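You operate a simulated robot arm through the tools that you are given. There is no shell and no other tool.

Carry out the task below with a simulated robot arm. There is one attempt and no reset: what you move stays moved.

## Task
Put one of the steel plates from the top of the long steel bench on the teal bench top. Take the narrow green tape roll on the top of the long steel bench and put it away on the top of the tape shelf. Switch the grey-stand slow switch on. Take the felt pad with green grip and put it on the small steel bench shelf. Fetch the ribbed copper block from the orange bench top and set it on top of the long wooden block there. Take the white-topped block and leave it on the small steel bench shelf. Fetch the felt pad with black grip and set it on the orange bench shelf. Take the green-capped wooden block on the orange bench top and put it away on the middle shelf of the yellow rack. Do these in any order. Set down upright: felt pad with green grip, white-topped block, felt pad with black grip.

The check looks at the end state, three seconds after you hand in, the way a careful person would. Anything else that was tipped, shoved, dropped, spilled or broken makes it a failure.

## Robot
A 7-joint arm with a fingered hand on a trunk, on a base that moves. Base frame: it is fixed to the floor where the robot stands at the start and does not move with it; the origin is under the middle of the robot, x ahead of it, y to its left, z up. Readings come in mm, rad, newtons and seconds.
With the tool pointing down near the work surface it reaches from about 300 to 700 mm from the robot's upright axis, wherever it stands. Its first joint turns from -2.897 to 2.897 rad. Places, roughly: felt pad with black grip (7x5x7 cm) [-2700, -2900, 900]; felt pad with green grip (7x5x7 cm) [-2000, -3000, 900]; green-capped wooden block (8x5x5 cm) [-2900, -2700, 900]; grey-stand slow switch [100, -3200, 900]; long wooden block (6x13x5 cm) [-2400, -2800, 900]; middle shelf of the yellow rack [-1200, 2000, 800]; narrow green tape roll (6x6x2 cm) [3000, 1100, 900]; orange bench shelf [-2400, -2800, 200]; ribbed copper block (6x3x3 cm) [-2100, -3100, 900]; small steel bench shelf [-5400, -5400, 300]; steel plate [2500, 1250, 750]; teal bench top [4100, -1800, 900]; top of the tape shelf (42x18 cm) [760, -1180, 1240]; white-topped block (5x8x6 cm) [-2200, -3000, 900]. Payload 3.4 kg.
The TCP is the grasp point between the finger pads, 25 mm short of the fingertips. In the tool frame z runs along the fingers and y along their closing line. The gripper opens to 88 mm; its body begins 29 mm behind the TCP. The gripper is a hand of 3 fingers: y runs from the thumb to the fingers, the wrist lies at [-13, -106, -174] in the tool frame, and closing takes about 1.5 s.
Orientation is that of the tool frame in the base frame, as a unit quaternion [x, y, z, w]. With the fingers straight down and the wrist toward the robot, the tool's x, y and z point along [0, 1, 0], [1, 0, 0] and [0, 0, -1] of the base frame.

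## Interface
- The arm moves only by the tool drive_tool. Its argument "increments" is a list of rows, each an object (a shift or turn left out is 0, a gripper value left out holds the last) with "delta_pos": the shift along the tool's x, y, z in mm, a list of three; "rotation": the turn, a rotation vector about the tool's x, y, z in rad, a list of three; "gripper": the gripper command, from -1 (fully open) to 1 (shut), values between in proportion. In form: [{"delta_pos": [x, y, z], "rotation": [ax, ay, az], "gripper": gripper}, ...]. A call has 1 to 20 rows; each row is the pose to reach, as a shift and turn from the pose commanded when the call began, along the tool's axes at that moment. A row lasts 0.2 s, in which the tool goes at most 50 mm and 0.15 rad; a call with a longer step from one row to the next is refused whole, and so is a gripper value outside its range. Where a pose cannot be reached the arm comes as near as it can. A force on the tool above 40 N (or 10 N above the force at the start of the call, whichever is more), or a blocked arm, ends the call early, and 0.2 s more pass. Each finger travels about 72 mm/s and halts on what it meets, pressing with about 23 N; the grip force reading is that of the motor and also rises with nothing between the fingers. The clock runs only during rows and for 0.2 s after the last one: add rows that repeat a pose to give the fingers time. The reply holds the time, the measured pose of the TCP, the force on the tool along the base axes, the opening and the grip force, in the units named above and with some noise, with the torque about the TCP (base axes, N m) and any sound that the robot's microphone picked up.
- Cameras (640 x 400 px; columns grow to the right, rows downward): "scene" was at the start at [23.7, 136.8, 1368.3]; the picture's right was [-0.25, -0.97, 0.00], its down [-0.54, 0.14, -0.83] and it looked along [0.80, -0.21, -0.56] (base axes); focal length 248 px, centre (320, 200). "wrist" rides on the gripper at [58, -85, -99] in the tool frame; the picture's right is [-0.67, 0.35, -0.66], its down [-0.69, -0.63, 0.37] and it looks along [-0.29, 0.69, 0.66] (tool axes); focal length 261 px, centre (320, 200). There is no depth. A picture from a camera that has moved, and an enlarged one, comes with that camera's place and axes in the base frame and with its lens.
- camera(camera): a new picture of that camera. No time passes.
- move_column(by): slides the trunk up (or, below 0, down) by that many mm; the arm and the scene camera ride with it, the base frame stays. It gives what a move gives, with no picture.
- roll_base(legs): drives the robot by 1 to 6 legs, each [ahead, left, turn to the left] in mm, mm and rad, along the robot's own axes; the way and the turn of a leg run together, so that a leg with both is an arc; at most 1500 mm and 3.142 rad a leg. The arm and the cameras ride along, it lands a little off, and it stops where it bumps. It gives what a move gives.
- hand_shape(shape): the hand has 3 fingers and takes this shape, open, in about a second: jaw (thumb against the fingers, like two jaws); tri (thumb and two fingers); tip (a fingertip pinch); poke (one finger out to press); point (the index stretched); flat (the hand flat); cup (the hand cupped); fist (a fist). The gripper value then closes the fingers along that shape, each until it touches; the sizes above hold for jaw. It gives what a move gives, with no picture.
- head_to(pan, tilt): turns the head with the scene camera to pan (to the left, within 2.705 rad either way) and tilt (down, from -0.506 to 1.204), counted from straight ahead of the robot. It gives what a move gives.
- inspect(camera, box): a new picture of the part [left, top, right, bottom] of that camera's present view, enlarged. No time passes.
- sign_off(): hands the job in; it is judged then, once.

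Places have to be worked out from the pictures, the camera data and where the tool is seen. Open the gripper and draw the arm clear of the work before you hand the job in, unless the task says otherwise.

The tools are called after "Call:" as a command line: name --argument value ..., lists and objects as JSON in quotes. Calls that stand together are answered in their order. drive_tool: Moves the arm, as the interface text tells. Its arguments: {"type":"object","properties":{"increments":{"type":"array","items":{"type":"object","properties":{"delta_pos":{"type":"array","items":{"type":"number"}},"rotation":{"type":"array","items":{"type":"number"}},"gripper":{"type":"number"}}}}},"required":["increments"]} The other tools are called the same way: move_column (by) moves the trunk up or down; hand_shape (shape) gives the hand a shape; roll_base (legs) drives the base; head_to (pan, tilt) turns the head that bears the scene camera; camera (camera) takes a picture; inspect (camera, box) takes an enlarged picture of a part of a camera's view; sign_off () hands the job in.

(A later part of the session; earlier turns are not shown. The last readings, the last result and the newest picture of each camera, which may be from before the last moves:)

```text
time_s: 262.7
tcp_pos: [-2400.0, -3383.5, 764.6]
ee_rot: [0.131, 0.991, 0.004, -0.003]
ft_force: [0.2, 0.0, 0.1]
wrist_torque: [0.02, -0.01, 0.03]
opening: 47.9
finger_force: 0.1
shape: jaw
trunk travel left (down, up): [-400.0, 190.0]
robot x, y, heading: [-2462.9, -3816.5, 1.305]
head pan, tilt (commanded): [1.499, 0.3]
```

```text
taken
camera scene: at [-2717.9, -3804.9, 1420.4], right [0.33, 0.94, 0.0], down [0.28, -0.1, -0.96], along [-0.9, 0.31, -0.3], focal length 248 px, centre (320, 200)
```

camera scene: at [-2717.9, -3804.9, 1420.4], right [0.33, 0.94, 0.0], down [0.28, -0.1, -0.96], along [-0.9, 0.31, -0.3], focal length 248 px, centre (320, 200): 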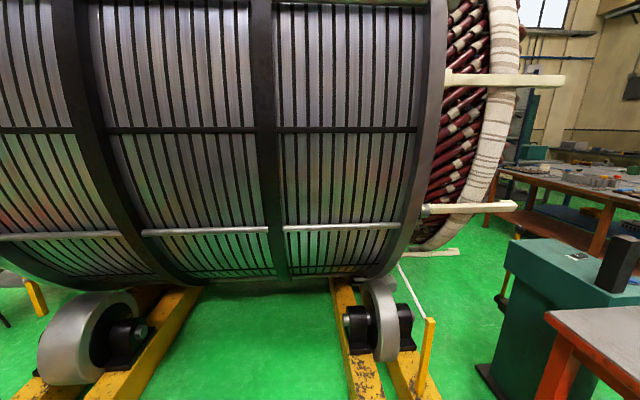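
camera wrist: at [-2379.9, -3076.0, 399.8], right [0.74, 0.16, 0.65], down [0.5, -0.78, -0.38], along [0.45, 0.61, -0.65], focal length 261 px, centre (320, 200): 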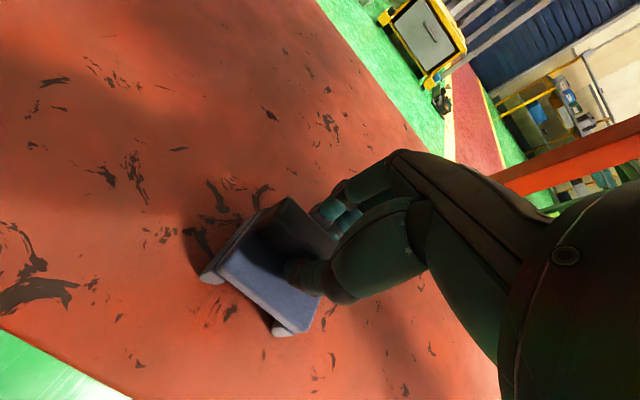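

The stator blocks the view that way, so I'll explore with the first item in hand. I raise the arm well above bench height before approaching the bench again.

Call:
drive_tool --increments '[{"delta_pos": [0, -10, -45], "gripper": -1}, {"delta_pos": [0, -20, -90]}, {"delta_pos": [0, -30, -135]}, {"delta_pos": [0, -40, -180]}, {"delta_pos": [0, -50, -225]}, {"delta_pos": [0, -60, -270]}, {"delta_pos": [0, -60, -315]}, {"delta_pos": [0, -60, -350]}, {"delta_pos": [0, -60, -350]}]'

Call:
roll_base --legs '[[200, -168, 0], [210, 0, 0.01]]'

Call:
head_to --pan -0.2 --tilt 0.7

Call:
camera --camera "scene"

Call:
camera --camera "wrist"

```text
time_s: 264.7
tcp_pos: [-2413.2, -3443.5, 1116.2]
ee_rot: [0.132, 0.991, 0.004, -0.003]
ft_force: [0.1, -0.1, -0.5]
wrist_torque: [0.03, -0.02, 0.0]
opening: 88.0
finger_force: 0.0
shape: jaw
trunk travel left (down, up): [-400.0, 190.0]
robot x, y, heading: [-2463.6, -3820.8, 1.305]
head pan, tilt (commanded): [1.499, 0.3]
```

```text
time_s: 267.8
tcp_pos: [-2148.4, -3096.7, 1115.6]
ee_rot: [0.129, 0.992, 0.004, -0.003]
ft_force: [0.5, 0.4, -0.5]
wrist_torque: [0.0, 0.02, -0.01]
opening: 87.6
finger_force: 0.0
shape: jaw
trunk travel left (down, up): [-400.0, 190.0]
robot x, y, heading: [-2199.5, -3475.1, 1.31]
head pan, tilt (commanded): [1.499, 0.3]
```

```text
time_s: 269.5
tcp_pos: [-2148.8, -3096.6, 1116.6]
ee_rot: [0.13, 0.992, 0.004, -0.003]
ft_force: [-1.0, -0.6, 0.0]
wrist_torque: [0.02, 0.0, -0.01]
opening: 88.0
finger_force: 0.0
shape: jaw
trunk travel left (down, up): [-400.0, 190.0]
robot x, y, heading: [-2191.2, -3473.3, 1.311]
head pan, tilt (commanded): [-0.201, 0.7]
```

```text
taken
camera scene: at [-2326.6, -3415.0, 1384.3], right [0.9, -0.44, 0.0], down [-0.29, -0.58, -0.77], along [0.34, 0.69, -0.64], focal length 248 px, centre (320, 200)
```

scene: 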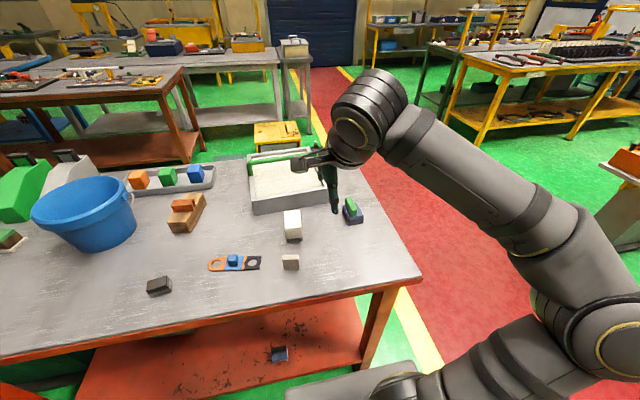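

```text
taken
camera wrist: at [-2224.8, -3165.5, 1217.2], right [0.74, 0.16, 0.65], down [0.5, -0.78, -0.38], along [0.45, 0.6, -0.66], focal length 261 px, centre (320, 200)
```

wrist: 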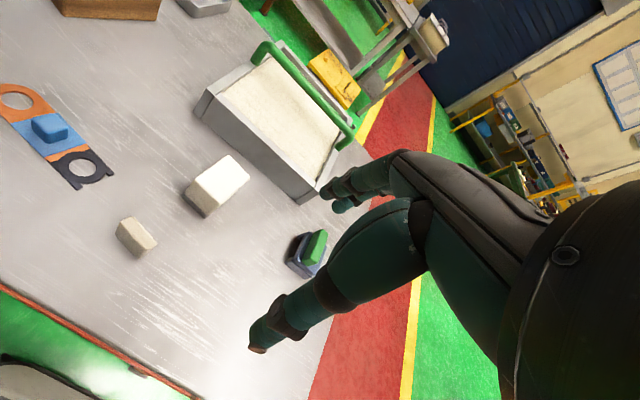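

From here the white-topped block is ~500 mm ahead. I zoom both views on it and on the green pad.

Call:
inspect --camera "wrist" --box '[160, 130, 340, 290]'

Call:
inspect --camera "scene" --box '[240, 180, 400, 280]'

```text
2.50 times, centred on (250, 210) of wrist
camera zoom: at [-2224.8, -3165.5, 1217.2], right [0.74, 0.16, 0.65], down [0.5, -0.78, -0.38], along [0.45, 0.6, -0.66], focal length 652 px, centre (495, 175)
```

zoom: 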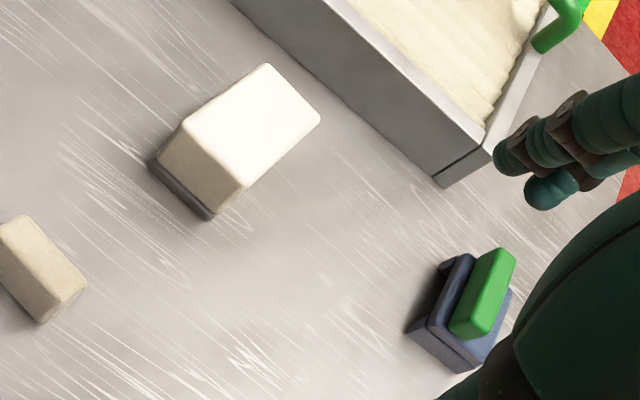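

```text
4.00 times, centred on (320, 230) of scene
camera zoom: at [-2326.6, -3415.0, 1384.3], right [0.9, -0.44, 0.0], down [-0.29, -0.58, -0.77], along [0.34, 0.69, -0.64], focal length 993 px, centre (320, 80)
```

zoom: 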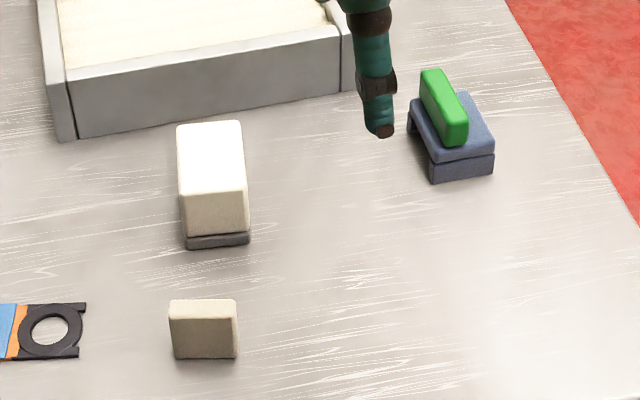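

The white-topped block is centred at [−2181, −2960], its narrow side running at −20°, so I rotate the tool about 85° to close across the 5 cm side. First a tiny tilt correction and the move above it.

Call:
drive_tool --increments '[{"delta_pos": [0, 0, 0], "rotation": [0.008, -0.005, 0]}, {"delta_pos": [20, 38, 15], "rotation": [0.008, -0.005, 0]}, {"delta_pos": [40, 76, 30], "rotation": [0.008, -0.005, 0]}, {"delta_pos": [66, 112, 50], "rotation": [0.008, -0.005, 0]}, {"delta_pos": [66, 124, 60], "rotation": [0.008, -0.005, 0]}]'

Call:
drive_tool --increments '[{"rotation": [0, 0, -0.14]}, {"rotation": [0, 0, -0.28]}, {"rotation": [0, 0, -0.42]}, {"rotation": [0, 0, -0.56]}, {"rotation": [0, 0, -0.7]}, {"rotation": [0, 0, -0.84]}, {"rotation": [0, 0, -0.98]}, {"rotation": [0, 0, -1.12]}, {"rotation": [0, 0, -1.26]}, {"rotation": [0, 0, -1.4]}, {"rotation": [0, 0, -1.48]}, {"rotation": [0, 0, -1.48]}]'

Call:
camera --camera "wrist"

Call:
camera --camera "scene"

```text
time_s: 270.7
tcp_pos: [-2182.4, -2958.2, 1057.9]
ee_rot: [0.128, 0.992, 0.0, -0.001]
ft_force: [0.8, 0.3, -0.8]
wrist_torque: [-0.04, -0.04, -0.03]
opening: 87.7
finger_force: 0.0
shape: jaw
trunk travel left (down, up): [-400.0, 190.0]
robot x, y, heading: [-2196.4, -3474.1, 1.312]
head pan, tilt (commanded): [-0.201, 0.7]
```

```text
time_s: 273.3
tcp_pos: [-2180.5, -2959.9, 1058.8]
ee_rot: [-0.574, 0.819, 0.001, -0.001]
ft_force: [-0.2, -0.6, 0.0]
wrist_torque: [-0.01, 0.01, -0.01]
opening: 87.9
finger_force: 0.0
shape: jaw
trunk travel left (down, up): [-400.0, 190.0]
robot x, y, heading: [-2195.8, -3477.1, 1.312]
head pan, tilt (commanded): [-0.201, 0.7]
```

```text
taken
camera wrist: at [-2119.6, -3043.3, 1159.0], right [-0.1, 0.75, 0.66], down [0.83, 0.43, -0.37], along [-0.56, 0.51, -0.66], focal length 261 px, centre (320, 200)
```

wrist: 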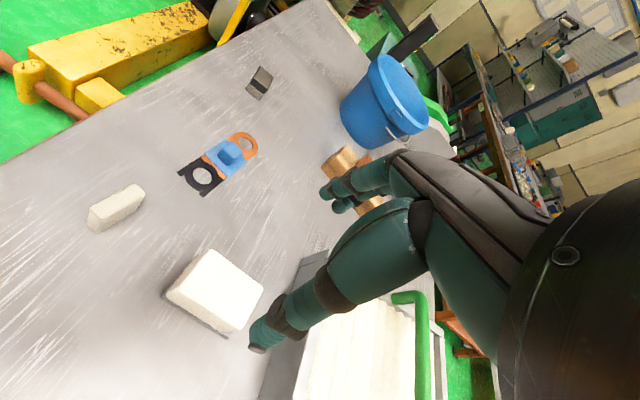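

```text
taken
camera scene: at [-2326.6, -3415.0, 1384.3], right [0.9, -0.44, 0.0], down [-0.29, -0.58, -0.76], along [0.34, 0.69, -0.64], focal length 248 px, centre (320, 200)
```

scene: 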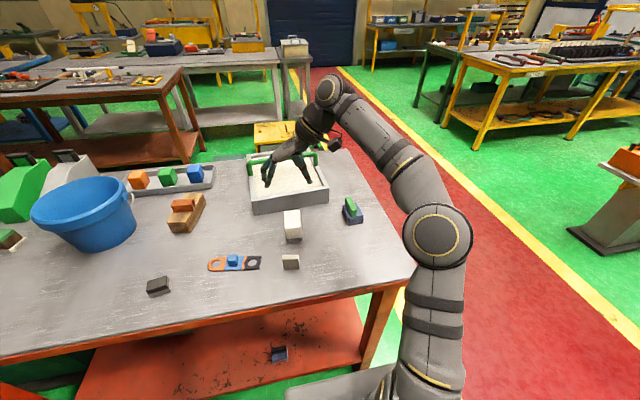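

The tool is now turned so it closes across the narrow side. The wrist view puts the block centre at about [−2174, −2958]; I correct and descend to grasp it.

Call:
drive_tool --increments '[{"delta_pos": [-4, -5, 30], "gripper": -1}, {"delta_pos": [-4, -5, 70]}, {"delta_pos": [-4, -5, 105]}, {"delta_pos": [-4, -5, 105]}]'

Call:
camera --camera "wrist"

Call:
inspect --camera "scene" --box '[240, 150, 400, 250]'

```text
time_s: 274.3
tcp_pos: [-2173.9, -2954.7, 952.1]
ee_rot: [-0.573, 0.82, 0.001, 0.0]
ft_force: [-0.3, 0.3, 0.5]
wrist_torque: [0.01, -0.01, 0.0]
opening: 87.4
finger_force: 0.1
shape: jaw
trunk travel left (down, up): [-400.0, 190.0]
robot x, y, heading: [-2194.9, -3475.1, 1.313]
head pan, tilt (commanded): [-0.201, 0.7]
```

```text
taken
camera wrist: at [-2113.7, -3038.2, 1053.3], right [-0.1, 0.75, 0.66], down [0.83, 0.43, -0.37], along [-0.56, 0.51, -0.66], focal length 261 px, centre (320, 200)
```

wrist: 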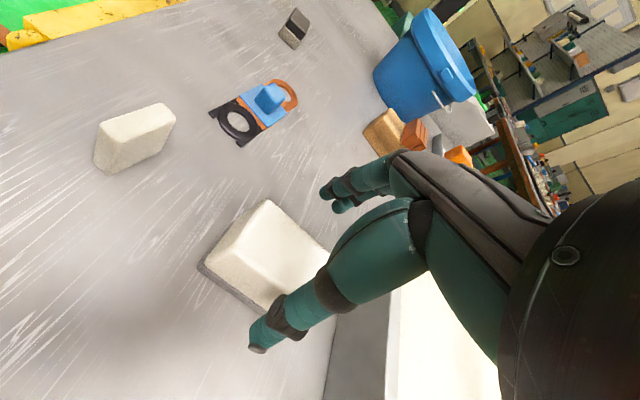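

```text
4.00 times, centred on (320, 200) of scene
camera zoom: at [-2326.5, -3414.9, 1384.3], right [0.9, -0.44, 0.0], down [-0.29, -0.58, -0.76], along [0.34, 0.69, -0.64], focal length 993 px, centre (320, 200)
```

zoom: 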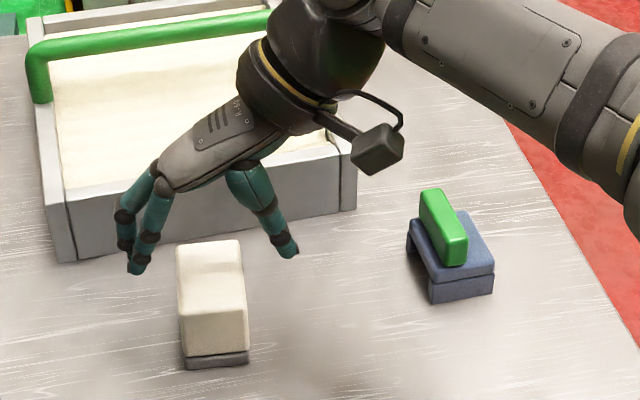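

The hand straddles the block. I descend the last 55 mm and close.

Call:
drive_tool --increments '[{"delta_pos": [0, -3, 20], "gripper": -1}, {"delta_pos": [0, -3, 40]}, {"delta_pos": [0, -3, 55]}, {"delta_pos": [0, -3, 55]}, {"delta_pos": [0, -3, 55], "gripper": 1}, {"delta_pos": [0, -3, 55], "gripper": 1}, {"delta_pos": [0, -3, 55], "gripper": 1}, {"delta_pos": [0, -3, 55], "gripper": 1}, {"delta_pos": [0, -3, 55], "gripper": 1}, {"delta_pos": [0, -3, 55], "gripper": 1}]'

Call:
camera --camera "wrist"

Call:
inspect --camera "scene" --box '[240, 150, 400, 250]'

```text
time_s: 276.5
tcp_pos: [-2171.8, -2958.6, 899.5]
ee_rot: [-0.573, 0.819, 0.002, 0.001]
ft_force: [0.7, 0.2, 5.6]
wrist_torque: [-0.07, -0.17, -0.04]
opening: 46.3
finger_force: 23.5
shape: jaw
trunk travel left (down, up): [-400.0, 190.0]
robot x, y, heading: [-2191.7, -3478.6, 1.311]
head pan, tilt (commanded): [-0.201, 0.7]
```

```text
taken
camera wrist: at [-2111.1, -3042.0, 1000.0], right [-0.1, 0.75, 0.66], down [0.83, 0.43, -0.37], along [-0.56, 0.51, -0.66], focal length 261 px, centre (320, 200)
```

wrist: 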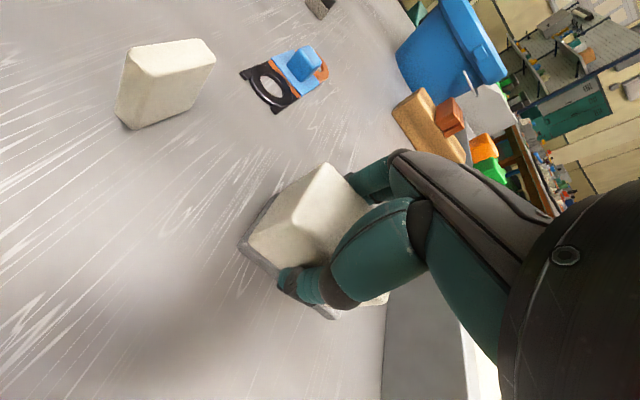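

```text
4.00 times, centred on (320, 200) of scene
camera zoom: at [-2326.4, -3415.5, 1384.4], right [0.9, -0.44, 0.0], down [-0.29, -0.58, -0.77], along [0.34, 0.69, -0.64], focal length 993 px, centre (320, 200)
```

zoom: 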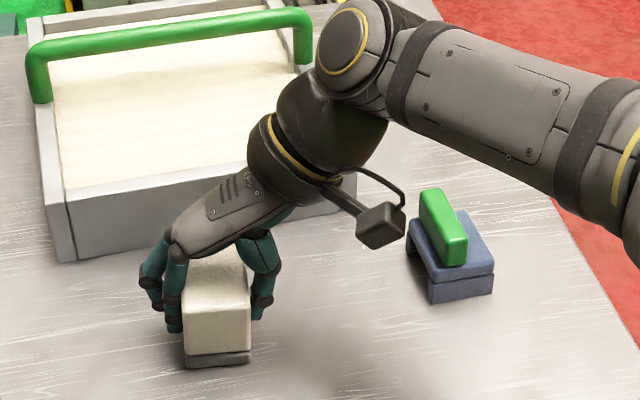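

The block is gripped (46 mm, 23 N). I lift it up and check.

Call:
drive_tool --increments '[{"delta_pos": [0, 0, -10], "gripper": 1}, {"delta_pos": [0, 0, -45], "gripper": 1}, {"delta_pos": [0, 0, -90], "gripper": 1}, {"delta_pos": [0, 0, -135], "gripper": 1}, {"delta_pos": [0, 0, -180], "gripper": 1}, {"delta_pos": [0, 0, -210], "gripper": 1}, {"delta_pos": [0, 0, -210], "gripper": 1}]'

Call:
camera --camera "wrist"

Call:
camera --camera "scene"

```text
time_s: 278.1
tcp_pos: [-2175.0, -2960.1, 1109.9]
ee_rot: [-0.573, 0.819, 0.001, -0.001]
ft_force: [0.2, -0.2, -2.6]
wrist_torque: [0.0, -0.01, 0.02]
opening: 45.9
finger_force: 23.0
shape: jaw
trunk travel left (down, up): [-400.0, 190.0]
robot x, y, heading: [-2195.1, -3477.5, 1.313]
head pan, tilt (commanded): [-0.201, 0.7]
```

```text
taken
camera wrist: at [-2114.1, -3043.9, 1210.2], right [-0.1, 0.75, 0.66], down [0.83, 0.43, -0.37], along [-0.56, 0.51, -0.66], focal length 261 px, centre (320, 200)
```

wrist: 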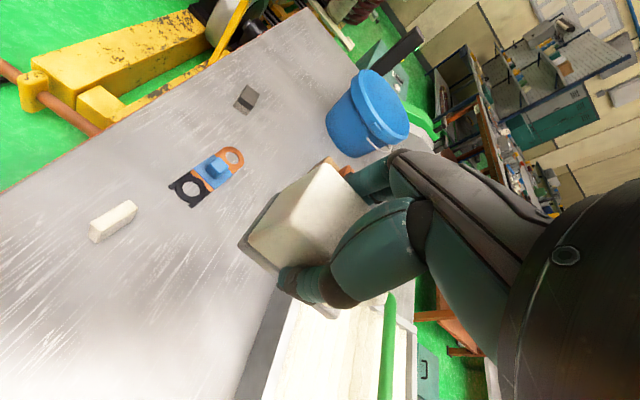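

```text
taken
camera scene: at [-2326.6, -3414.7, 1384.3], right [0.9, -0.44, 0.0], down [-0.29, -0.58, -0.76], along [0.34, 0.68, -0.64], focal length 248 px, centre (320, 200)
```

scene: 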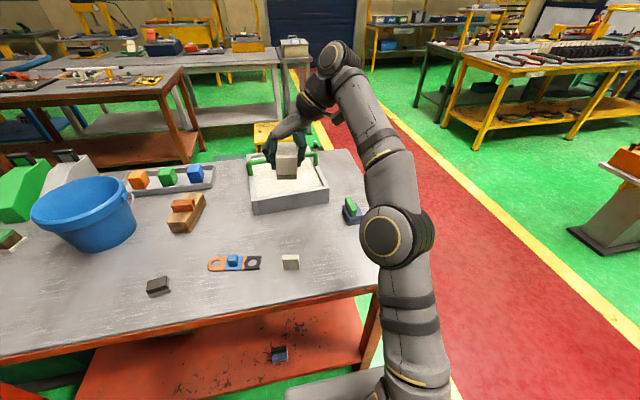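

The white-topped block is held level. I back out into the lane, turn to face south and look for the way to the small steel bench.

Call:
roll_base --legs '[[-232, -780, 0], [0, 0, -1.57], [0, 0, -1.57]]'

Call:
head_to --pan -0.5 --tilt 0.25

Call:
camera --camera "scene"

Call:
head_to --pan 0.3 --tilt 0.25

Call:
camera --camera "scene"

```text
time_s: 290.0
tcp_pos: [-1487.0, -4413.5, 1108.9]
ee_rot: [0.805, 0.593, 0.001, 0.001]
ft_force: [1.1, -0.5, -3.4]
wrist_torque: [0.03, 0.01, -0.02]
opening: 45.6
finger_force: 23.3
shape: jaw
trunk travel left (down, up): [-400.0, 190.0]
robot x, y, heading: [-1492.3, -3900.5, -1.784]
head pan, tilt (commanded): [-0.201, 0.7]
```

```text
time_s: 290.9
tcp_pos: [-1488.5, -4413.5, 1110.2]
ee_rot: [0.805, 0.594, 0.0, 0.0]
ft_force: [0.2, -0.8, -2.9]
wrist_torque: [0.0, 0.02, 0.0]
opening: 45.6
finger_force: 22.7
shape: jaw
trunk travel left (down, up): [-400.0, 190.0]
robot x, y, heading: [-1490.9, -3894.8, -1.78]
head pan, tilt (commanded): [-0.499, 0.25]
```

```text
taken
camera scene: at [-1389.9, -3943.6, 1425.0], right [-0.76, 0.65, 0.0], down [0.16, 0.19, -0.97], along [-0.63, -0.74, -0.25], focal length 248 px, centre (320, 200)
```

scene: 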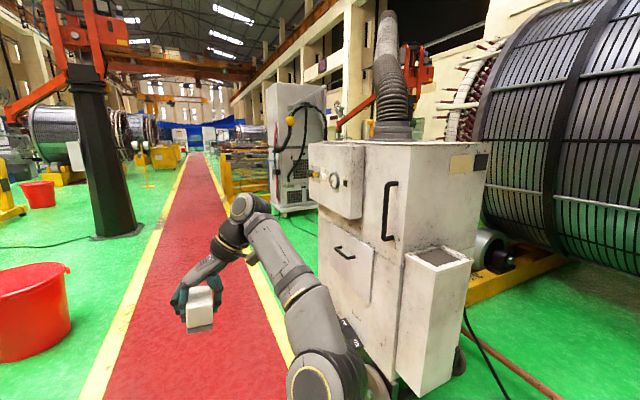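

```text
time_s: 292.1
tcp_pos: [-1488.0, -4414.4, 1110.3]
ee_rot: [0.805, 0.593, 0.001, 0.0]
ft_force: [-0.2, 0.7, -3.1]
wrist_torque: [0.05, 0.0, 0.01]
opening: 45.5
finger_force: 23.1
shape: jaw
trunk travel left (down, up): [-400.0, 190.0]
robot x, y, heading: [-1494.0, -3895.4, -1.78]
head pan, tilt (commanded): [0.3, 0.25]
```

```text
taken
camera scene: at [-1320.8, -3965.7, 1425.1], right [-1.0, -0.09, 0.0], down [-0.02, 0.25, -0.97], along [0.09, -0.97, -0.25], focal length 248 px, centre (320, 200)
```

scene: 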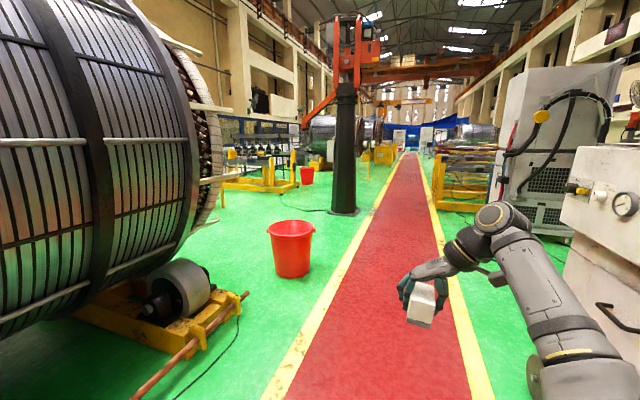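

The white machine is just to the west, so I drive further south along the lane and then look west.

Call:
roll_base --legs '[[1046, -84, 0], [1046, -84, 0]]'

Call:
head_to --pan -1.3 --tilt 0.25

Call:
camera --camera "scene"

Call:
head_to --pan -0.6 --tilt 0.25

Call:
camera --camera "scene"

```text
time_s: 302.5
tcp_pos: [-2116.9, -6420.3, 1109.4]
ee_rot: [0.807, 0.591, 0.0, 0.001]
ft_force: [-0.5, -0.1, -3.9]
wrist_torque: [0.05, 0.0, 0.0]
opening: 45.8
finger_force: 23.9
shape: jaw
trunk travel left (down, up): [-400.0, 190.0]
robot x, y, heading: [-2120.1, -5905.2, -1.783]
head pan, tilt (commanded): [0.3, 0.25]
```

```text
time_s: 304.2
tcp_pos: [-2115.7, -6420.3, 1109.0]
ee_rot: [0.807, 0.591, 0.0, 0.0]
ft_force: [0.4, 0.5, -2.8]
wrist_torque: [0.02, 0.02, -0.01]
opening: 45.6
finger_force: 22.9
shape: jaw
trunk travel left (down, up): [-400.0, 190.0]
robot x, y, heading: [-2121.1, -5902.9, -1.786]
head pan, tilt (commanded): [-1.3, 0.25]
```

```text
taken
camera scene: at [-2048.3, -5884.5, 1425.1], right [-0.06, 1.0, 0.0], down [0.25, 0.01, -0.97], along [-0.97, -0.05, -0.25], focal length 248 px, centre (320, 200)
```

scene: 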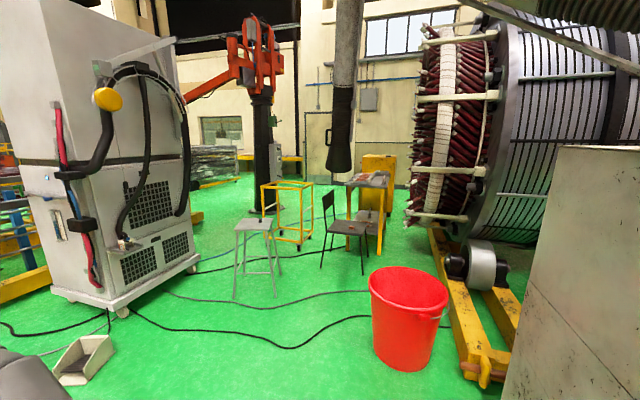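

```text
time_s: 305.2
tcp_pos: [-2116.3, -6419.5, 1110.2]
ee_rot: [0.807, 0.591, 0.001, 0.0]
ft_force: [0.4, -0.7, -3.0]
wrist_torque: [0.01, 0.01, -0.01]
opening: 45.4
finger_force: 22.8
shape: jaw
trunk travel left (down, up): [-400.0, 190.0]
robot x, y, heading: [-2118.3, -5901.9, -1.792]
head pan, tilt (commanded): [-0.6, 0.25]
```

```text
taken
camera scene: at [-2023.1, -5943.2, 1425.1], right [-0.69, 0.73, 0.0], down [0.18, 0.17, -0.97], along [-0.71, -0.66, -0.25], focal length 248 px, centre (320, 200)
```

scene: 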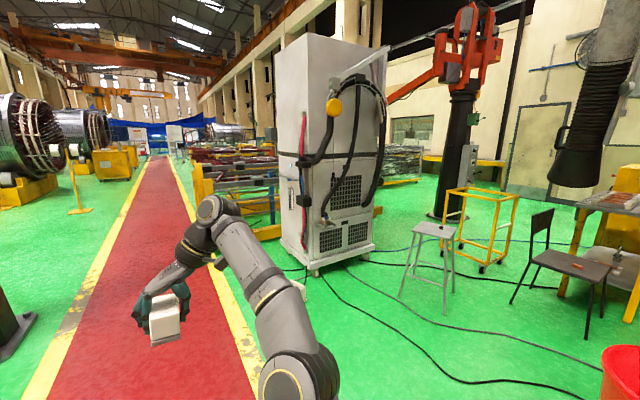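

A small steel-topped bench with yellow legs is visible near the chair. I zoom in on it.

Call:
head_to --pan -1.25 --tilt 0.25

Call:
inspect --camera "scene" --box '[280, 140, 440, 280]'

Call:
inspect --camera "scene" --box '[200, 140, 480, 320]'

```text
time_s: 306.3
tcp_pos: [-2115.6, -6420.0, 1109.5]
ee_rot: [0.806, 0.591, 0.001, 0.001]
ft_force: [0.2, -0.2, -2.2]
wrist_torque: [0.01, 0.01, 0.01]
opening: 45.6
finger_force: 22.9
shape: jaw
trunk travel left (down, up): [-400.0, 190.0]
robot x, y, heading: [-2121.0, -5905.0, -1.789]
head pan, tilt (commanded): [-1.25, 0.25]
```

```text
2.86 times, centred on (360, 210) of scene
camera zoom: at [-2047.9, -5889.2, 1425.1], right [-0.11, 0.99, 0.0], down [0.25, 0.03, -0.97], along [-0.96, -0.1, -0.25], focal length 710 px, centre (206, 171)
```

zoom: 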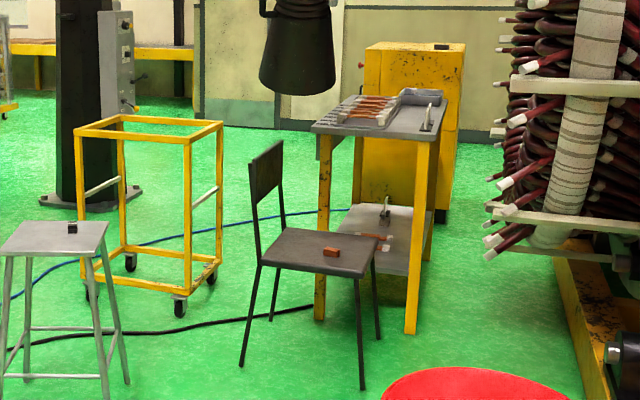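

```text
2.22 times, centred on (340, 230) of scene
camera zoom: at [-2047.9, -5889.2, 1425.1], right [-0.11, 0.99, 0.0], down [0.25, 0.03, -0.97], along [-0.96, -0.1, -0.25], focal length 552 px, centre (276, 133)
```

zoom: 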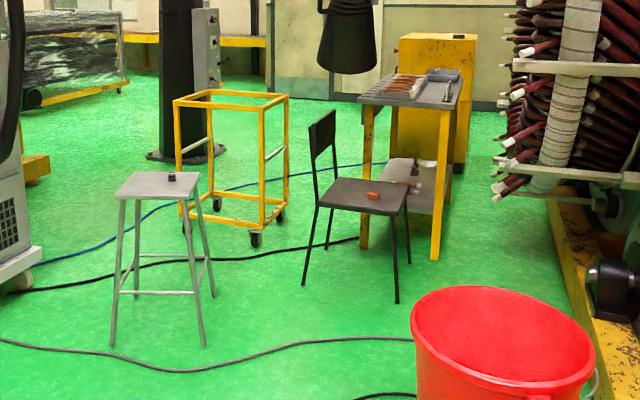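

The small steel bench (grey top, yellow legs, grey lower shelf) stands just past a chair, with a stator on its north. I turn west and move closer for a better look at the access.

Call:
roll_base --legs '[[0, 0, -1.6], [600, 250, 0]]'

Call:
head_to --pan 0.1 --tilt 0.35

Call:
camera --camera "scene"

Call:
inspect --camera "scene" --box '[220, 100, 460, 260]'

```text
time_s: 313.9
tcp_pos: [-3282.4, -5904.0, 1108.6]
ee_rot: [0.979, -0.204, 0.0, 0.0]
ft_force: [0.5, -0.2, -3.0]
wrist_torque: [0.01, 0.02, 0.01]
opening: 45.5
finger_force: 22.8
shape: jaw
trunk travel left (down, up): [-400.0, 190.0]
robot x, y, heading: [-2772.4, -5950.2, 2.819]
head pan, tilt (commanded): [-1.25, 0.25]
```

```text
time_s: 315.4
tcp_pos: [-3281.5, -5904.6, 1109.3]
ee_rot: [0.979, -0.204, 0.0, 0.001]
ft_force: [0.5, -0.8, -1.7]
wrist_torque: [-0.01, -0.02, -0.02]
opening: 45.4
finger_force: 23.1
shape: jaw
trunk travel left (down, up): [-400.0, 190.0]
robot x, y, heading: [-2770.3, -5956.1, 2.819]
head pan, tilt (commanded): [0.099, 0.351]
```

```text
taken
camera scene: at [-2855.3, -6102.3, 1415.7], right [0.22, 0.98, 0.0], down [0.34, -0.08, -0.94], along [-0.92, 0.21, -0.34], focal length 248 px, centre (320, 200)
```

scene: 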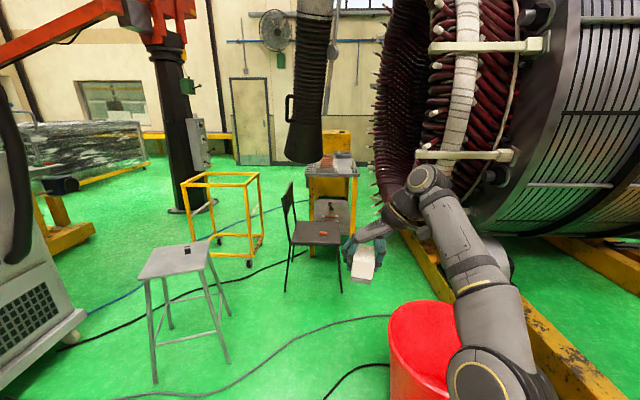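

```text
2.50 times, centred on (340, 180) of scene
camera zoom: at [-2855.3, -6102.3, 1415.7], right [0.22, 0.98, 0.0], down [0.34, -0.08, -0.94], along [-0.92, 0.21, -0.34], focal length 621 px, centre (270, 250)
```

zoom: 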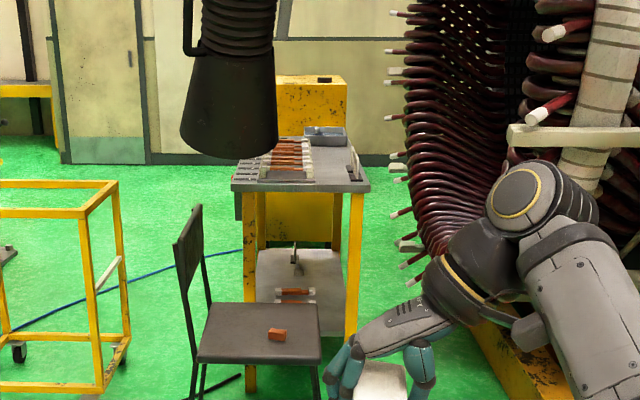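

Access will be from the north-east side of that bench, between the chair and the stator's end leads. I drive past the red bucket (keeping south of it) to see the details.

Call:
roll_base --legs '[[1018, 156, 0.04]]'

Call:
head_to --pan 0.0 --tilt 0.45

Call:
camera --camera "scene"

Call:
head_to --pan -0.6 --tilt 0.45

Call:
camera --camera "scene"

```text
time_s: 318.4
tcp_pos: [-3768.5, -5841.3, 1109.0]
ee_rot: [0.982, -0.19, 0.0, 0.001]
ft_force: [0.9, 0.1, -2.6]
wrist_torque: [0.0, -0.03, -0.01]
opening: 45.5
finger_force: 23.3
shape: jaw
trunk travel left (down, up): [-400.0, 190.0]
robot x, y, heading: [-3258.0, -5878.4, 2.846]
head pan, tilt (commanded): [0.099, 0.351]
stopped in leg 1: the robot was blocked; the commanded pose is now the measured one
```

```text
time_s: 319.1
tcp_pos: [-3768.0, -5841.6, 1108.4]
ee_rot: [0.982, -0.191, 0.0, 0.0]
ft_force: [0.1, 0.4, -2.7]
wrist_torque: [0.01, -0.01, 0.02]
opening: 45.3
finger_force: 22.9
shape: jaw
trunk travel left (down, up): [-400.0, 190.0]
robot x, y, heading: [-3255.9, -5877.5, 2.85]
head pan, tilt (commanded): [0.0, 0.45]
```

```text
taken
camera scene: at [-3332.5, -6018.6, 1406.5], right [0.29, 0.96, 0.0], down [0.42, -0.13, -0.9], along [-0.86, 0.26, -0.43], focal length 248 px, centre (320, 200)
```

scene: 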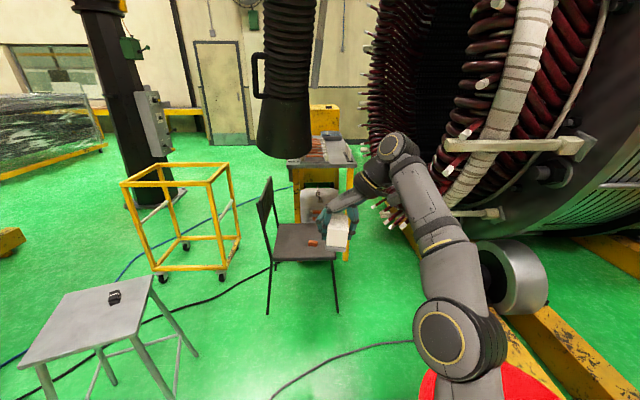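

```text
time_s: 320.1
tcp_pos: [-3768.0, -5840.1, 1108.6]
ee_rot: [0.982, -0.191, 0.0, 0.001]
ft_force: [0.9, -0.1, -2.8]
wrist_torque: [-0.01, -0.02, 0.01]
opening: 45.5
finger_force: 23.0
shape: jaw
trunk travel left (down, up): [-400.0, 190.0]
robot x, y, heading: [-3253.7, -5877.8, 2.846]
head pan, tilt (commanded): [-0.6, 0.45]
```

```text
taken
camera scene: at [-3302.3, -5973.5, 1406.5], right [0.78, 0.63, 0.0], down [0.27, -0.34, -0.9], along [-0.56, 0.7, -0.44], focal length 248 px, centre (320, 200)
```

scene: 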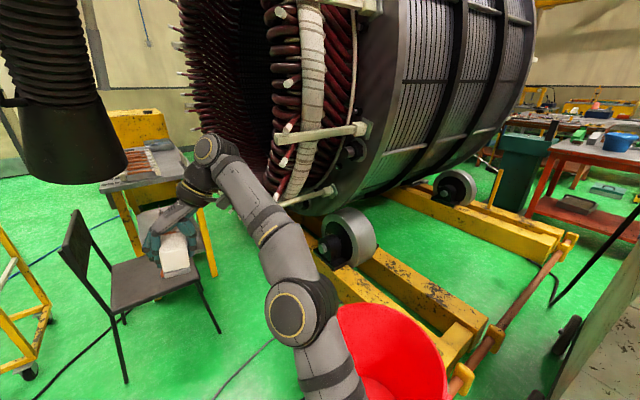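

The base was blocked after about half a metre. I look down around the base to find what it touched.

Call:
head_to --pan 0.0 --tilt 1.1

Call:
camera --camera "scene"

Call:
head_to --pan -1.0 --tilt 1.0

Call:
camera --camera "scene"

Call:
head_to --pan 1.5 --tilt 1.0

Call:
camera --camera "scene"

```text
time_s: 321.1
tcp_pos: [-3768.4, -5842.0, 1108.1]
ee_rot: [0.982, -0.19, -0.001, 0.001]
ft_force: [0.6, 0.0, -2.6]
wrist_torque: [0.0, -0.07, 0.01]
opening: 45.7
finger_force: 23.2
shape: jaw
trunk travel left (down, up): [-400.0, 190.0]
robot x, y, heading: [-3251.8, -5882.1, 2.846]
head pan, tilt (commanded): [0.0, 1.1]
```

```text
taken
camera scene: at [-3305.1, -6026.8, 1354.3], right [0.29, 0.96, 0.0], down [0.85, -0.26, -0.45], along [-0.44, 0.13, -0.89], focal length 248 px, centre (320, 200)
```

scene: 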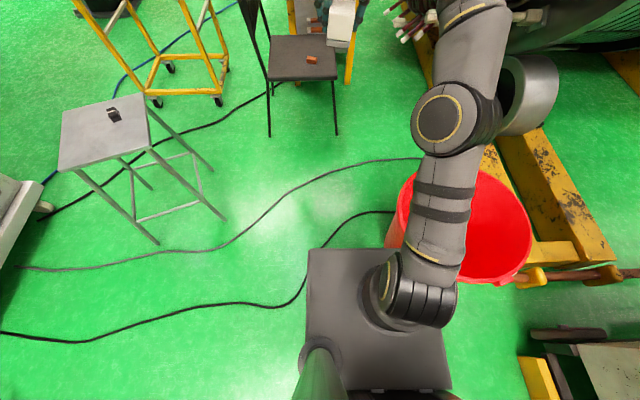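

```text
time_s: 322.4
tcp_pos: [-3767.9, -5840.8, 1111.0]
ee_rot: [0.982, -0.19, 0.0, 0.001]
ft_force: [-0.6, 0.8, -1.9]
wrist_torque: [0.0, 0.0, 0.01]
opening: 45.5
finger_force: 23.6
shape: jaw
trunk travel left (down, up): [-400.0, 190.0]
robot x, y, heading: [-3254.9, -5879.7, 2.847]
head pan, tilt (commanded): [-1.0, 1.0]
```

```text
taken
camera scene: at [-3263.7, -5978.1, 1360.9], right [0.96, 0.28, 0.0], down [0.23, -0.81, -0.54], along [-0.15, 0.52, -0.84], focal length 248 px, centre (320, 200)
```

scene: 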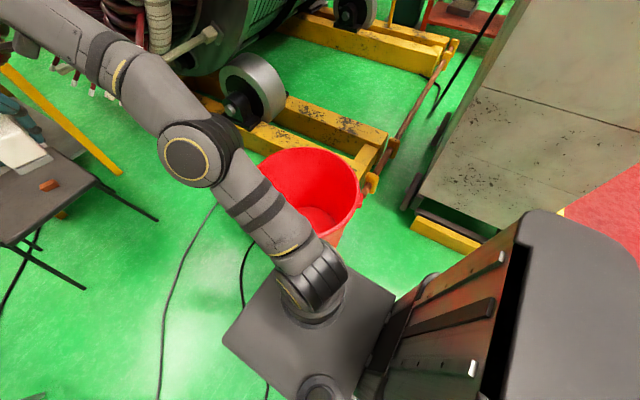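

```text
time_s: 324.7
tcp_pos: [-3768.8, -5840.8, 1109.5]
ee_rot: [0.982, -0.19, -0.001, 0.001]
ft_force: [-0.1, 0.4, -2.9]
wrist_torque: [0.02, 0.0, 0.03]
opening: 45.7
finger_force: 22.6
shape: jaw
trunk travel left (down, up): [-400.0, 190.0]
robot x, y, heading: [-3254.8, -5877.0, 2.846]
head pan, tilt (commanded): [1.499, 1.0]
```

```text
taken
camera scene: at [-3269.4, -6110.1, 1360.9], right [-0.93, 0.36, 0.0], down [0.3, 0.79, -0.54], along [-0.19, -0.5, -0.84], focal length 248 px, centre (320, 200)
```

scene: 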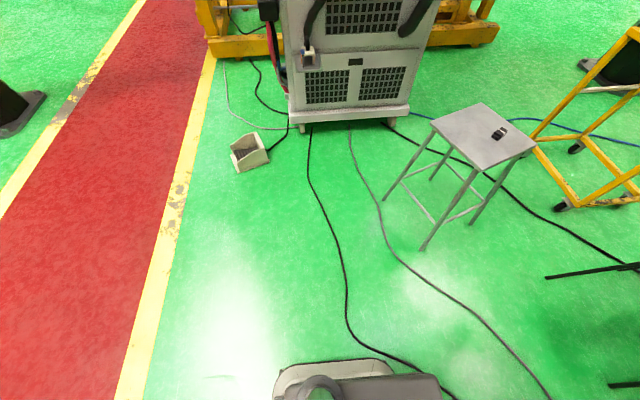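

A floor cable lies right at the base's front-left corner and likely blocked it. I back off a little, then test a path shifted to the right of that spot.

Call:
roll_base --legs '[[-60, -120, 0], [150, 0, 0]]'

```text
time_s: 327.0
tcp_pos: [-3819.6, -5694.3, 1110.2]
ee_rot: [0.981, -0.193, -0.001, 0.002]
ft_force: [1.0, 0.4, -2.1]
wrist_torque: [0.05, -0.05, -0.02]
opening: 45.2
finger_force: 23.4
shape: jaw
trunk travel left (down, up): [-400.0, 190.0]
robot x, y, heading: [-3304.7, -5735.2, 2.843]
head pan, tilt (commanded): [1.499, 1.0]
```

That worked without a bump. I look down again to see the cables relative to the base.

Call:
head_to --pan 0.0 --tilt 1.1

Call:
camera --camera "scene"

```text
time_s: 328.6
tcp_pos: [-3818.3, -5696.5, 1109.3]
ee_rot: [0.981, -0.193, -0.001, 0.001]
ft_force: [0.6, -0.2, -2.8]
wrist_torque: [0.02, -0.04, 0.02]
opening: 45.3
finger_force: 23.2
shape: jaw
trunk travel left (down, up): [-400.0, 190.0]
robot x, y, heading: [-3305.8, -5735.7, 2.844]
head pan, tilt (commanded): [0.0, 1.1]
```

```text
taken
camera scene: at [-3356.8, -5883.1, 1354.3], right [0.29, 0.96, 0.0], down [0.85, -0.26, -0.45], along [-0.43, 0.13, -0.89], focal length 248 px, centre (320, 200)
```

scene: 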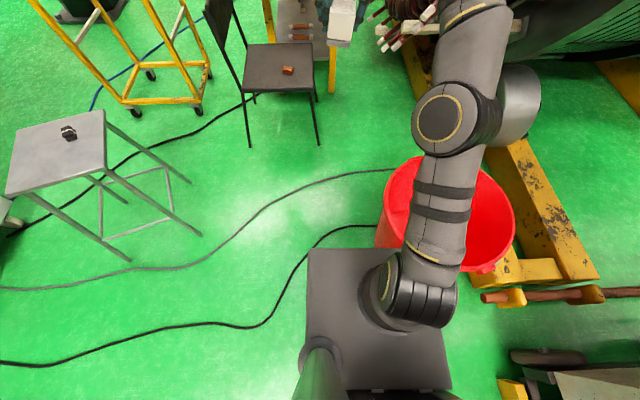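

Comparing views, that second move nudged the large red bucket (it moved roughly 0.14 m north-west), so I must put it back later. I first move away from it (back and left) without touching anything else.

Call:
roll_base --legs '[[-60, 40, 0], [-100, 150, 0]]'

Call:
head_to --pan -0.5 --tilt 0.8

Call:
camera --camera "scene"

```text
time_s: 330.7
tcp_pos: [-3722.4, -5920.0, 1109.5]
ee_rot: [0.981, -0.194, 0.0, 0.001]
ft_force: [-0.1, 0.5, -2.9]
wrist_torque: [0.07, -0.04, 0.0]
opening: 45.6
finger_force: 23.4
shape: jaw
trunk travel left (down, up): [-400.0, 190.0]
robot x, y, heading: [-3209.2, -5961.6, 2.837]
head pan, tilt (commanded): [0.0, 1.1]
```

```text
time_s: 331.6
tcp_pos: [-3722.9, -5920.2, 1109.0]
ee_rot: [0.981, -0.193, -0.001, 0.001]
ft_force: [0.1, -0.1, -2.2]
wrist_torque: [0.02, -0.01, 0.01]
opening: 45.4
finger_force: 23.1
shape: jaw
trunk travel left (down, up): [-400.0, 190.0]
robot x, y, heading: [-3209.8, -5959.4, 2.842]
head pan, tilt (commanded): [-0.499, 0.799]
```

```text
taken
camera scene: at [-3256.9, -6069.7, 1376.0], right [0.72, 0.7, 0.0], down [0.5, -0.51, -0.7], along [-0.49, 0.5, -0.72], focal length 248 px, centre (320, 200)
```

scene: 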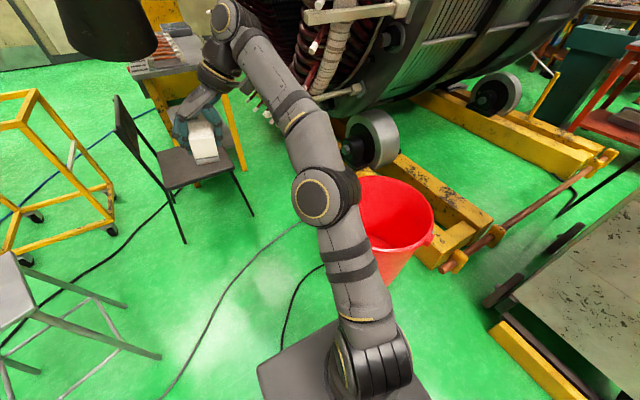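

The bucket is now about 0.14 m from where it stood. I'll put it back before going on: I move to a station south-east of it, facing it, well clear.

Call:
roll_base --legs '[[-40, -200, 0], [0, 0, -0.5]]'

Call:
head_to --pan 0.0 --tilt 0.8

Call:
camera --camera "scene"

Call:
head_to --pan -1.2 --tilt 0.9

Call:
camera --camera "scene"

```text
time_s: 334.6
tcp_pos: [-3540.5, -5495.2, 1108.0]
ee_rot: [0.901, -0.433, -0.001, 0.001]
ft_force: [0.1, -1.3, -3.4]
wrist_torque: [-0.01, -0.03, 0.03]
opening: 45.2
finger_force: 22.6
shape: jaw
trunk travel left (down, up): [-400.0, 190.0]
robot x, y, heading: [-3109.3, -5783.4, 2.333]
head pan, tilt (commanded): [-0.499, 0.799]
```

```text
time_s: 335.6
tcp_pos: [-3541.5, -5494.6, 1109.0]
ee_rot: [0.901, -0.433, -0.001, 0.001]
ft_force: [-0.2, 0.3, -2.6]
wrist_torque: [0.01, -0.01, 0.01]
opening: 45.7
finger_force: 23.5
shape: jaw
trunk travel left (down, up): [-400.0, 190.0]
robot x, y, heading: [-3110.5, -5779.7, 2.337]
head pan, tilt (commanded): [0.0, 0.799]
```

```text
taken
camera scene: at [-3240.8, -5872.3, 1376.0], right [0.72, 0.69, 0.0], down [0.5, -0.52, -0.7], along [-0.48, 0.5, -0.72], focal length 248 px, centre (320, 200)
```

scene: 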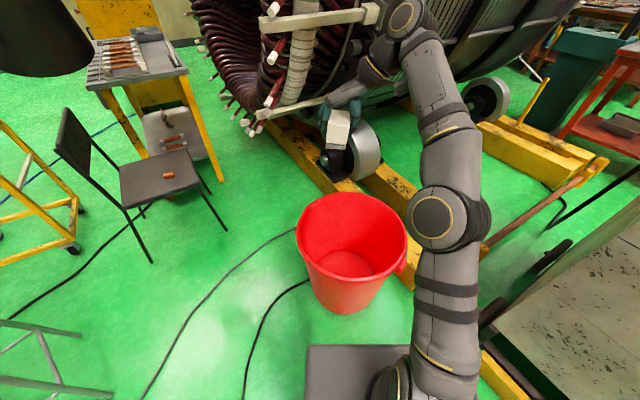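

```text
time_s: 337.0
tcp_pos: [-3540.9, -5495.8, 1109.6]
ee_rot: [0.901, -0.433, 0.0, 0.001]
ft_force: [-0.2, 0.3, -3.0]
wrist_torque: [-0.02, -0.04, 0.0]
opening: 45.3
finger_force: 22.6
shape: jaw
trunk travel left (down, up): [-400.0, 190.0]
robot x, y, heading: [-3108.9, -5781.2, 2.335]
head pan, tilt (commanded): [-1.201, 0.901]
```

```text
taken
camera scene: at [-3153.2, -5862.1, 1368.1], right [0.91, -0.42, 0.0], down [-0.33, -0.71, -0.62], along [0.26, 0.56, -0.78], focal length 248 px, centre (320, 200)
```

scene: 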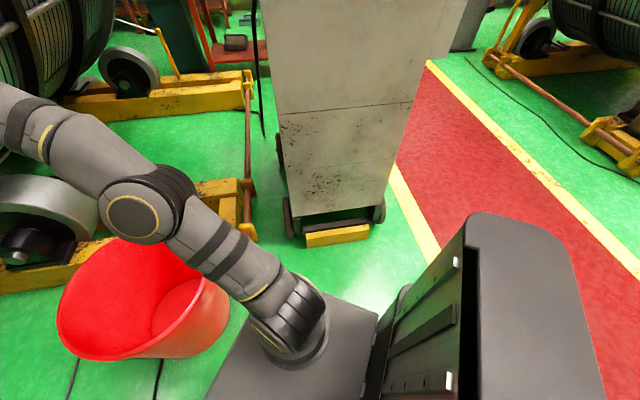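

The bucket's centre is now ≈[−3617, −5265]; it stood at ≈[−3530, −5372]. To free the hand I'll set the block briefly on the clear floor east of me: first I retract the arm, then turn right.

Call:
drive_tool --increments '[{"delta_pos": [40, -22, 0], "gripper": 1}, {"delta_pos": [80, -43, 0], "gripper": 1}, {"delta_pos": [119, -65, 0], "gripper": 1}, {"delta_pos": [119, -65, 0], "gripper": 1}]'

Call:
roll_base --legs '[[0, 0, -1.0], [0, 0, -0.9]]'

Call:
head_to --pan 0.0 --tilt 0.8

Call:
camera --camera "scene"

```text
time_s: 338.0
tcp_pos: [-3413.6, -5549.6, 1108.2]
ee_rot: [0.902, -0.432, -0.001, 0.001]
ft_force: [-1.1, 0.1, -2.8]
wrist_torque: [-0.01, 0.01, 0.04]
opening: 45.3
finger_force: 23.4
shape: jaw
trunk travel left (down, up): [-400.0, 190.0]
robot x, y, heading: [-3108.8, -5780.8, 2.336]
head pan, tilt (commanded): [-1.201, 0.901]
```

```text
time_s: 343.2
tcp_pos: [-2795.4, -5564.2, 1107.7]
ee_rot: [-0.175, 0.985, 0.001, 0.0]
ft_force: [0.0, 0.5, -2.8]
wrist_torque: [0.01, 0.01, -0.03]
opening: 45.4
finger_force: 22.6
shape: jaw
trunk travel left (down, up): [-400.0, 190.0]
robot x, y, heading: [-3111.0, -5780.0, 0.439]
head pan, tilt (commanded): [-1.201, 0.901]
```

```text
time_s: 344.6
tcp_pos: [-2796.3, -5563.3, 1107.9]
ee_rot: [-0.174, 0.985, 0.001, 0.0]
ft_force: [-0.2, -0.1, -2.1]
wrist_torque: [-0.02, 0.01, -0.06]
opening: 45.4
finger_force: 22.9
shape: jaw
trunk travel left (down, up): [-400.0, 190.0]
robot x, y, heading: [-3106.6, -5780.1, 0.443]
head pan, tilt (commanded): [0.0, 0.799]
```

```text
taken
camera scene: at [-3160.9, -5626.2, 1376.0], right [0.43, -0.9, 0.0], down [-0.65, -0.31, -0.7], along [0.63, 0.3, -0.72], focal length 248 px, centre (320, 200)
```

scene: 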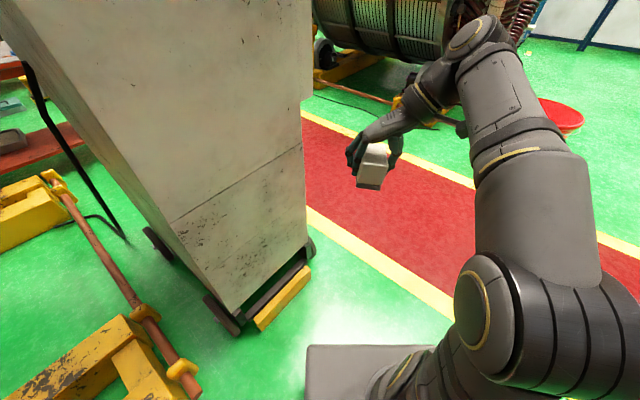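

The floor straight ahead is clear. I lower the trunk and then the arm to set the block on the floor upright.

Call:
move_column --by -395

Call:
drive_tool --increments '[{"delta_pos": [-35, -22, 25], "gripper": 1}, {"delta_pos": [-70, -44, 50], "gripper": 1}, {"delta_pos": [-105, -55, 75], "gripper": 1}, {"delta_pos": [-105, -55, 120], "gripper": 1}, {"delta_pos": [-105, -55, 165], "gripper": 1}, {"delta_pos": [-105, -55, 210], "gripper": 1}, {"delta_pos": [-105, -55, 255], "gripper": 1}, {"delta_pos": [-105, -55, 300], "gripper": 1}, {"delta_pos": [-105, -55, 345], "gripper": 1}, {"delta_pos": [-105, -55, 390], "gripper": 1}, {"delta_pos": [-105, -55, 435], "gripper": 1}, {"delta_pos": [-105, -55, 480], "gripper": 1}, {"delta_pos": [-105, -55, 525], "gripper": 1}, {"delta_pos": [-105, -55, 525], "gripper": 1}]'

Call:
camera --camera "wrist"

Call:
camera --camera "scene"

```text
time_s: 348.4
tcp_pos: [-2795.1, -5565.1, 713.1]
ee_rot: [-0.174, 0.985, 0.0, 0.0]
ft_force: [-0.2, 0.3, -2.3]
wrist_torque: [-0.02, 0.02, 0.01]
opening: 45.3
finger_force: 22.6
shape: jaw
trunk travel left (down, up): [-5.0, 585.0]
robot x, y, heading: [-3109.6, -5778.1, 0.44]
head pan, tilt (commanded): [0.0, 0.799]
```

```text
time_s: 351.4
tcp_pos: [-2675.2, -5579.7, 186.4]
ee_rot: [-0.174, 0.985, 0.001, 0.0]
ft_force: [0.2, -0.1, -3.4]
wrist_torque: [-0.03, 0.01, 0.0]
opening: 45.6
finger_force: 23.0
shape: jaw
trunk travel left (down, up): [-5.0, 585.0]
robot x, y, heading: [-3112.4, -5779.2, 0.442]
head pan, tilt (commanded): [0.0, 0.799]
```

```text
taken
camera wrist: at [-2699.9, -5680.8, 286.5], right [0.51, 0.56, 0.66], down [0.86, -0.35, -0.37], along [0.03, 0.75, -0.66], focal length 261 px, centre (320, 200)
```

wrist: 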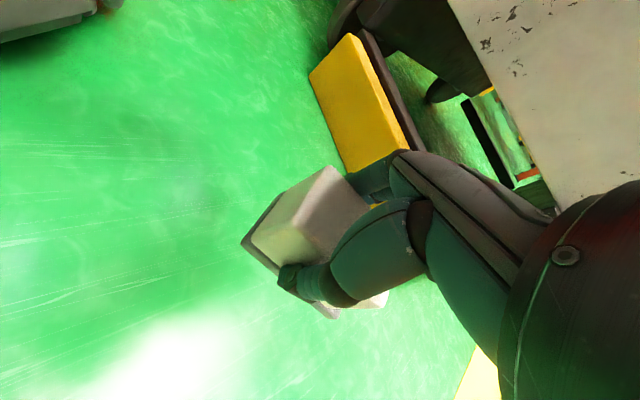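

```text
taken
camera scene: at [-3160.9, -5626.2, 981.1], right [0.43, -0.9, 0.0], down [-0.65, -0.31, -0.7], along [0.63, 0.3, -0.72], focal length 248 px, centre (320, 200)
```

scene: 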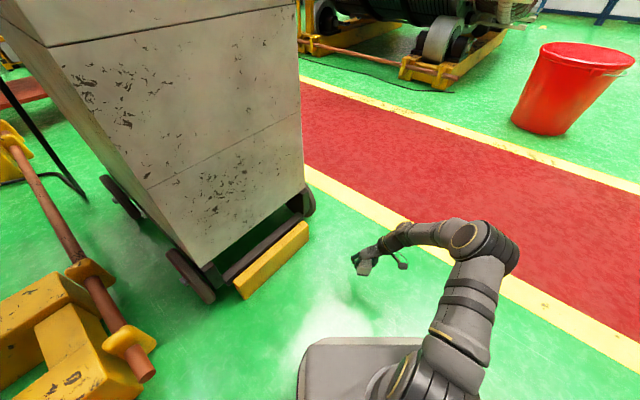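

The block hovers 145 mm above clear floor. I lower it gently to contact.

Call:
drive_tool --increments '[{"delta_pos": [0, 0, 45], "gripper": 1}, {"delta_pos": [0, 0, 90], "gripper": 1}, {"delta_pos": [0, 0, 122], "gripper": 1}, {"delta_pos": [0, 0, 134], "gripper": 1}, {"delta_pos": [0, 0, 140], "gripper": 1}, {"delta_pos": [0, 0, 143], "gripper": 1}, {"delta_pos": [0, 0, 143], "gripper": 1}]'

```text
time_s: 353.0
tcp_pos: [-2678.5, -5579.7, 44.3]
ee_rot: [-0.174, 0.985, 0.0, 0.0]
ft_force: [1.0, -0.1, -2.1]
wrist_torque: [-0.03, -0.02, 0.0]
opening: 45.5
finger_force: 22.8
shape: jaw
trunk travel left (down, up): [-5.0, 585.0]
robot x, y, heading: [-3109.0, -5777.2, 0.44]
head pan, tilt (commanded): [0.0, 0.799]
```

Call:
drive_tool --increments '[{"delta_pos": [0, 0, 3], "gripper": 1}, {"delta_pos": [0, 0, 6], "gripper": 1}, {"delta_pos": [0, 0, 6], "gripper": 1}]'

```text
time_s: 353.8
tcp_pos: [-2677.9, -5578.6, 39.4]
ee_rot: [-0.173, 0.985, 0.001, -0.001]
ft_force: [-3.5, 1.7, 14.4]
wrist_torque: [-0.19, -0.05, 0.02]
opening: 45.8
finger_force: 22.5
shape: jaw
trunk travel left (down, up): [-5.0, 585.0]
robot x, y, heading: [-3107.4, -5781.5, 0.439]
head pan, tilt (commanded): [0.0, 0.799]
```

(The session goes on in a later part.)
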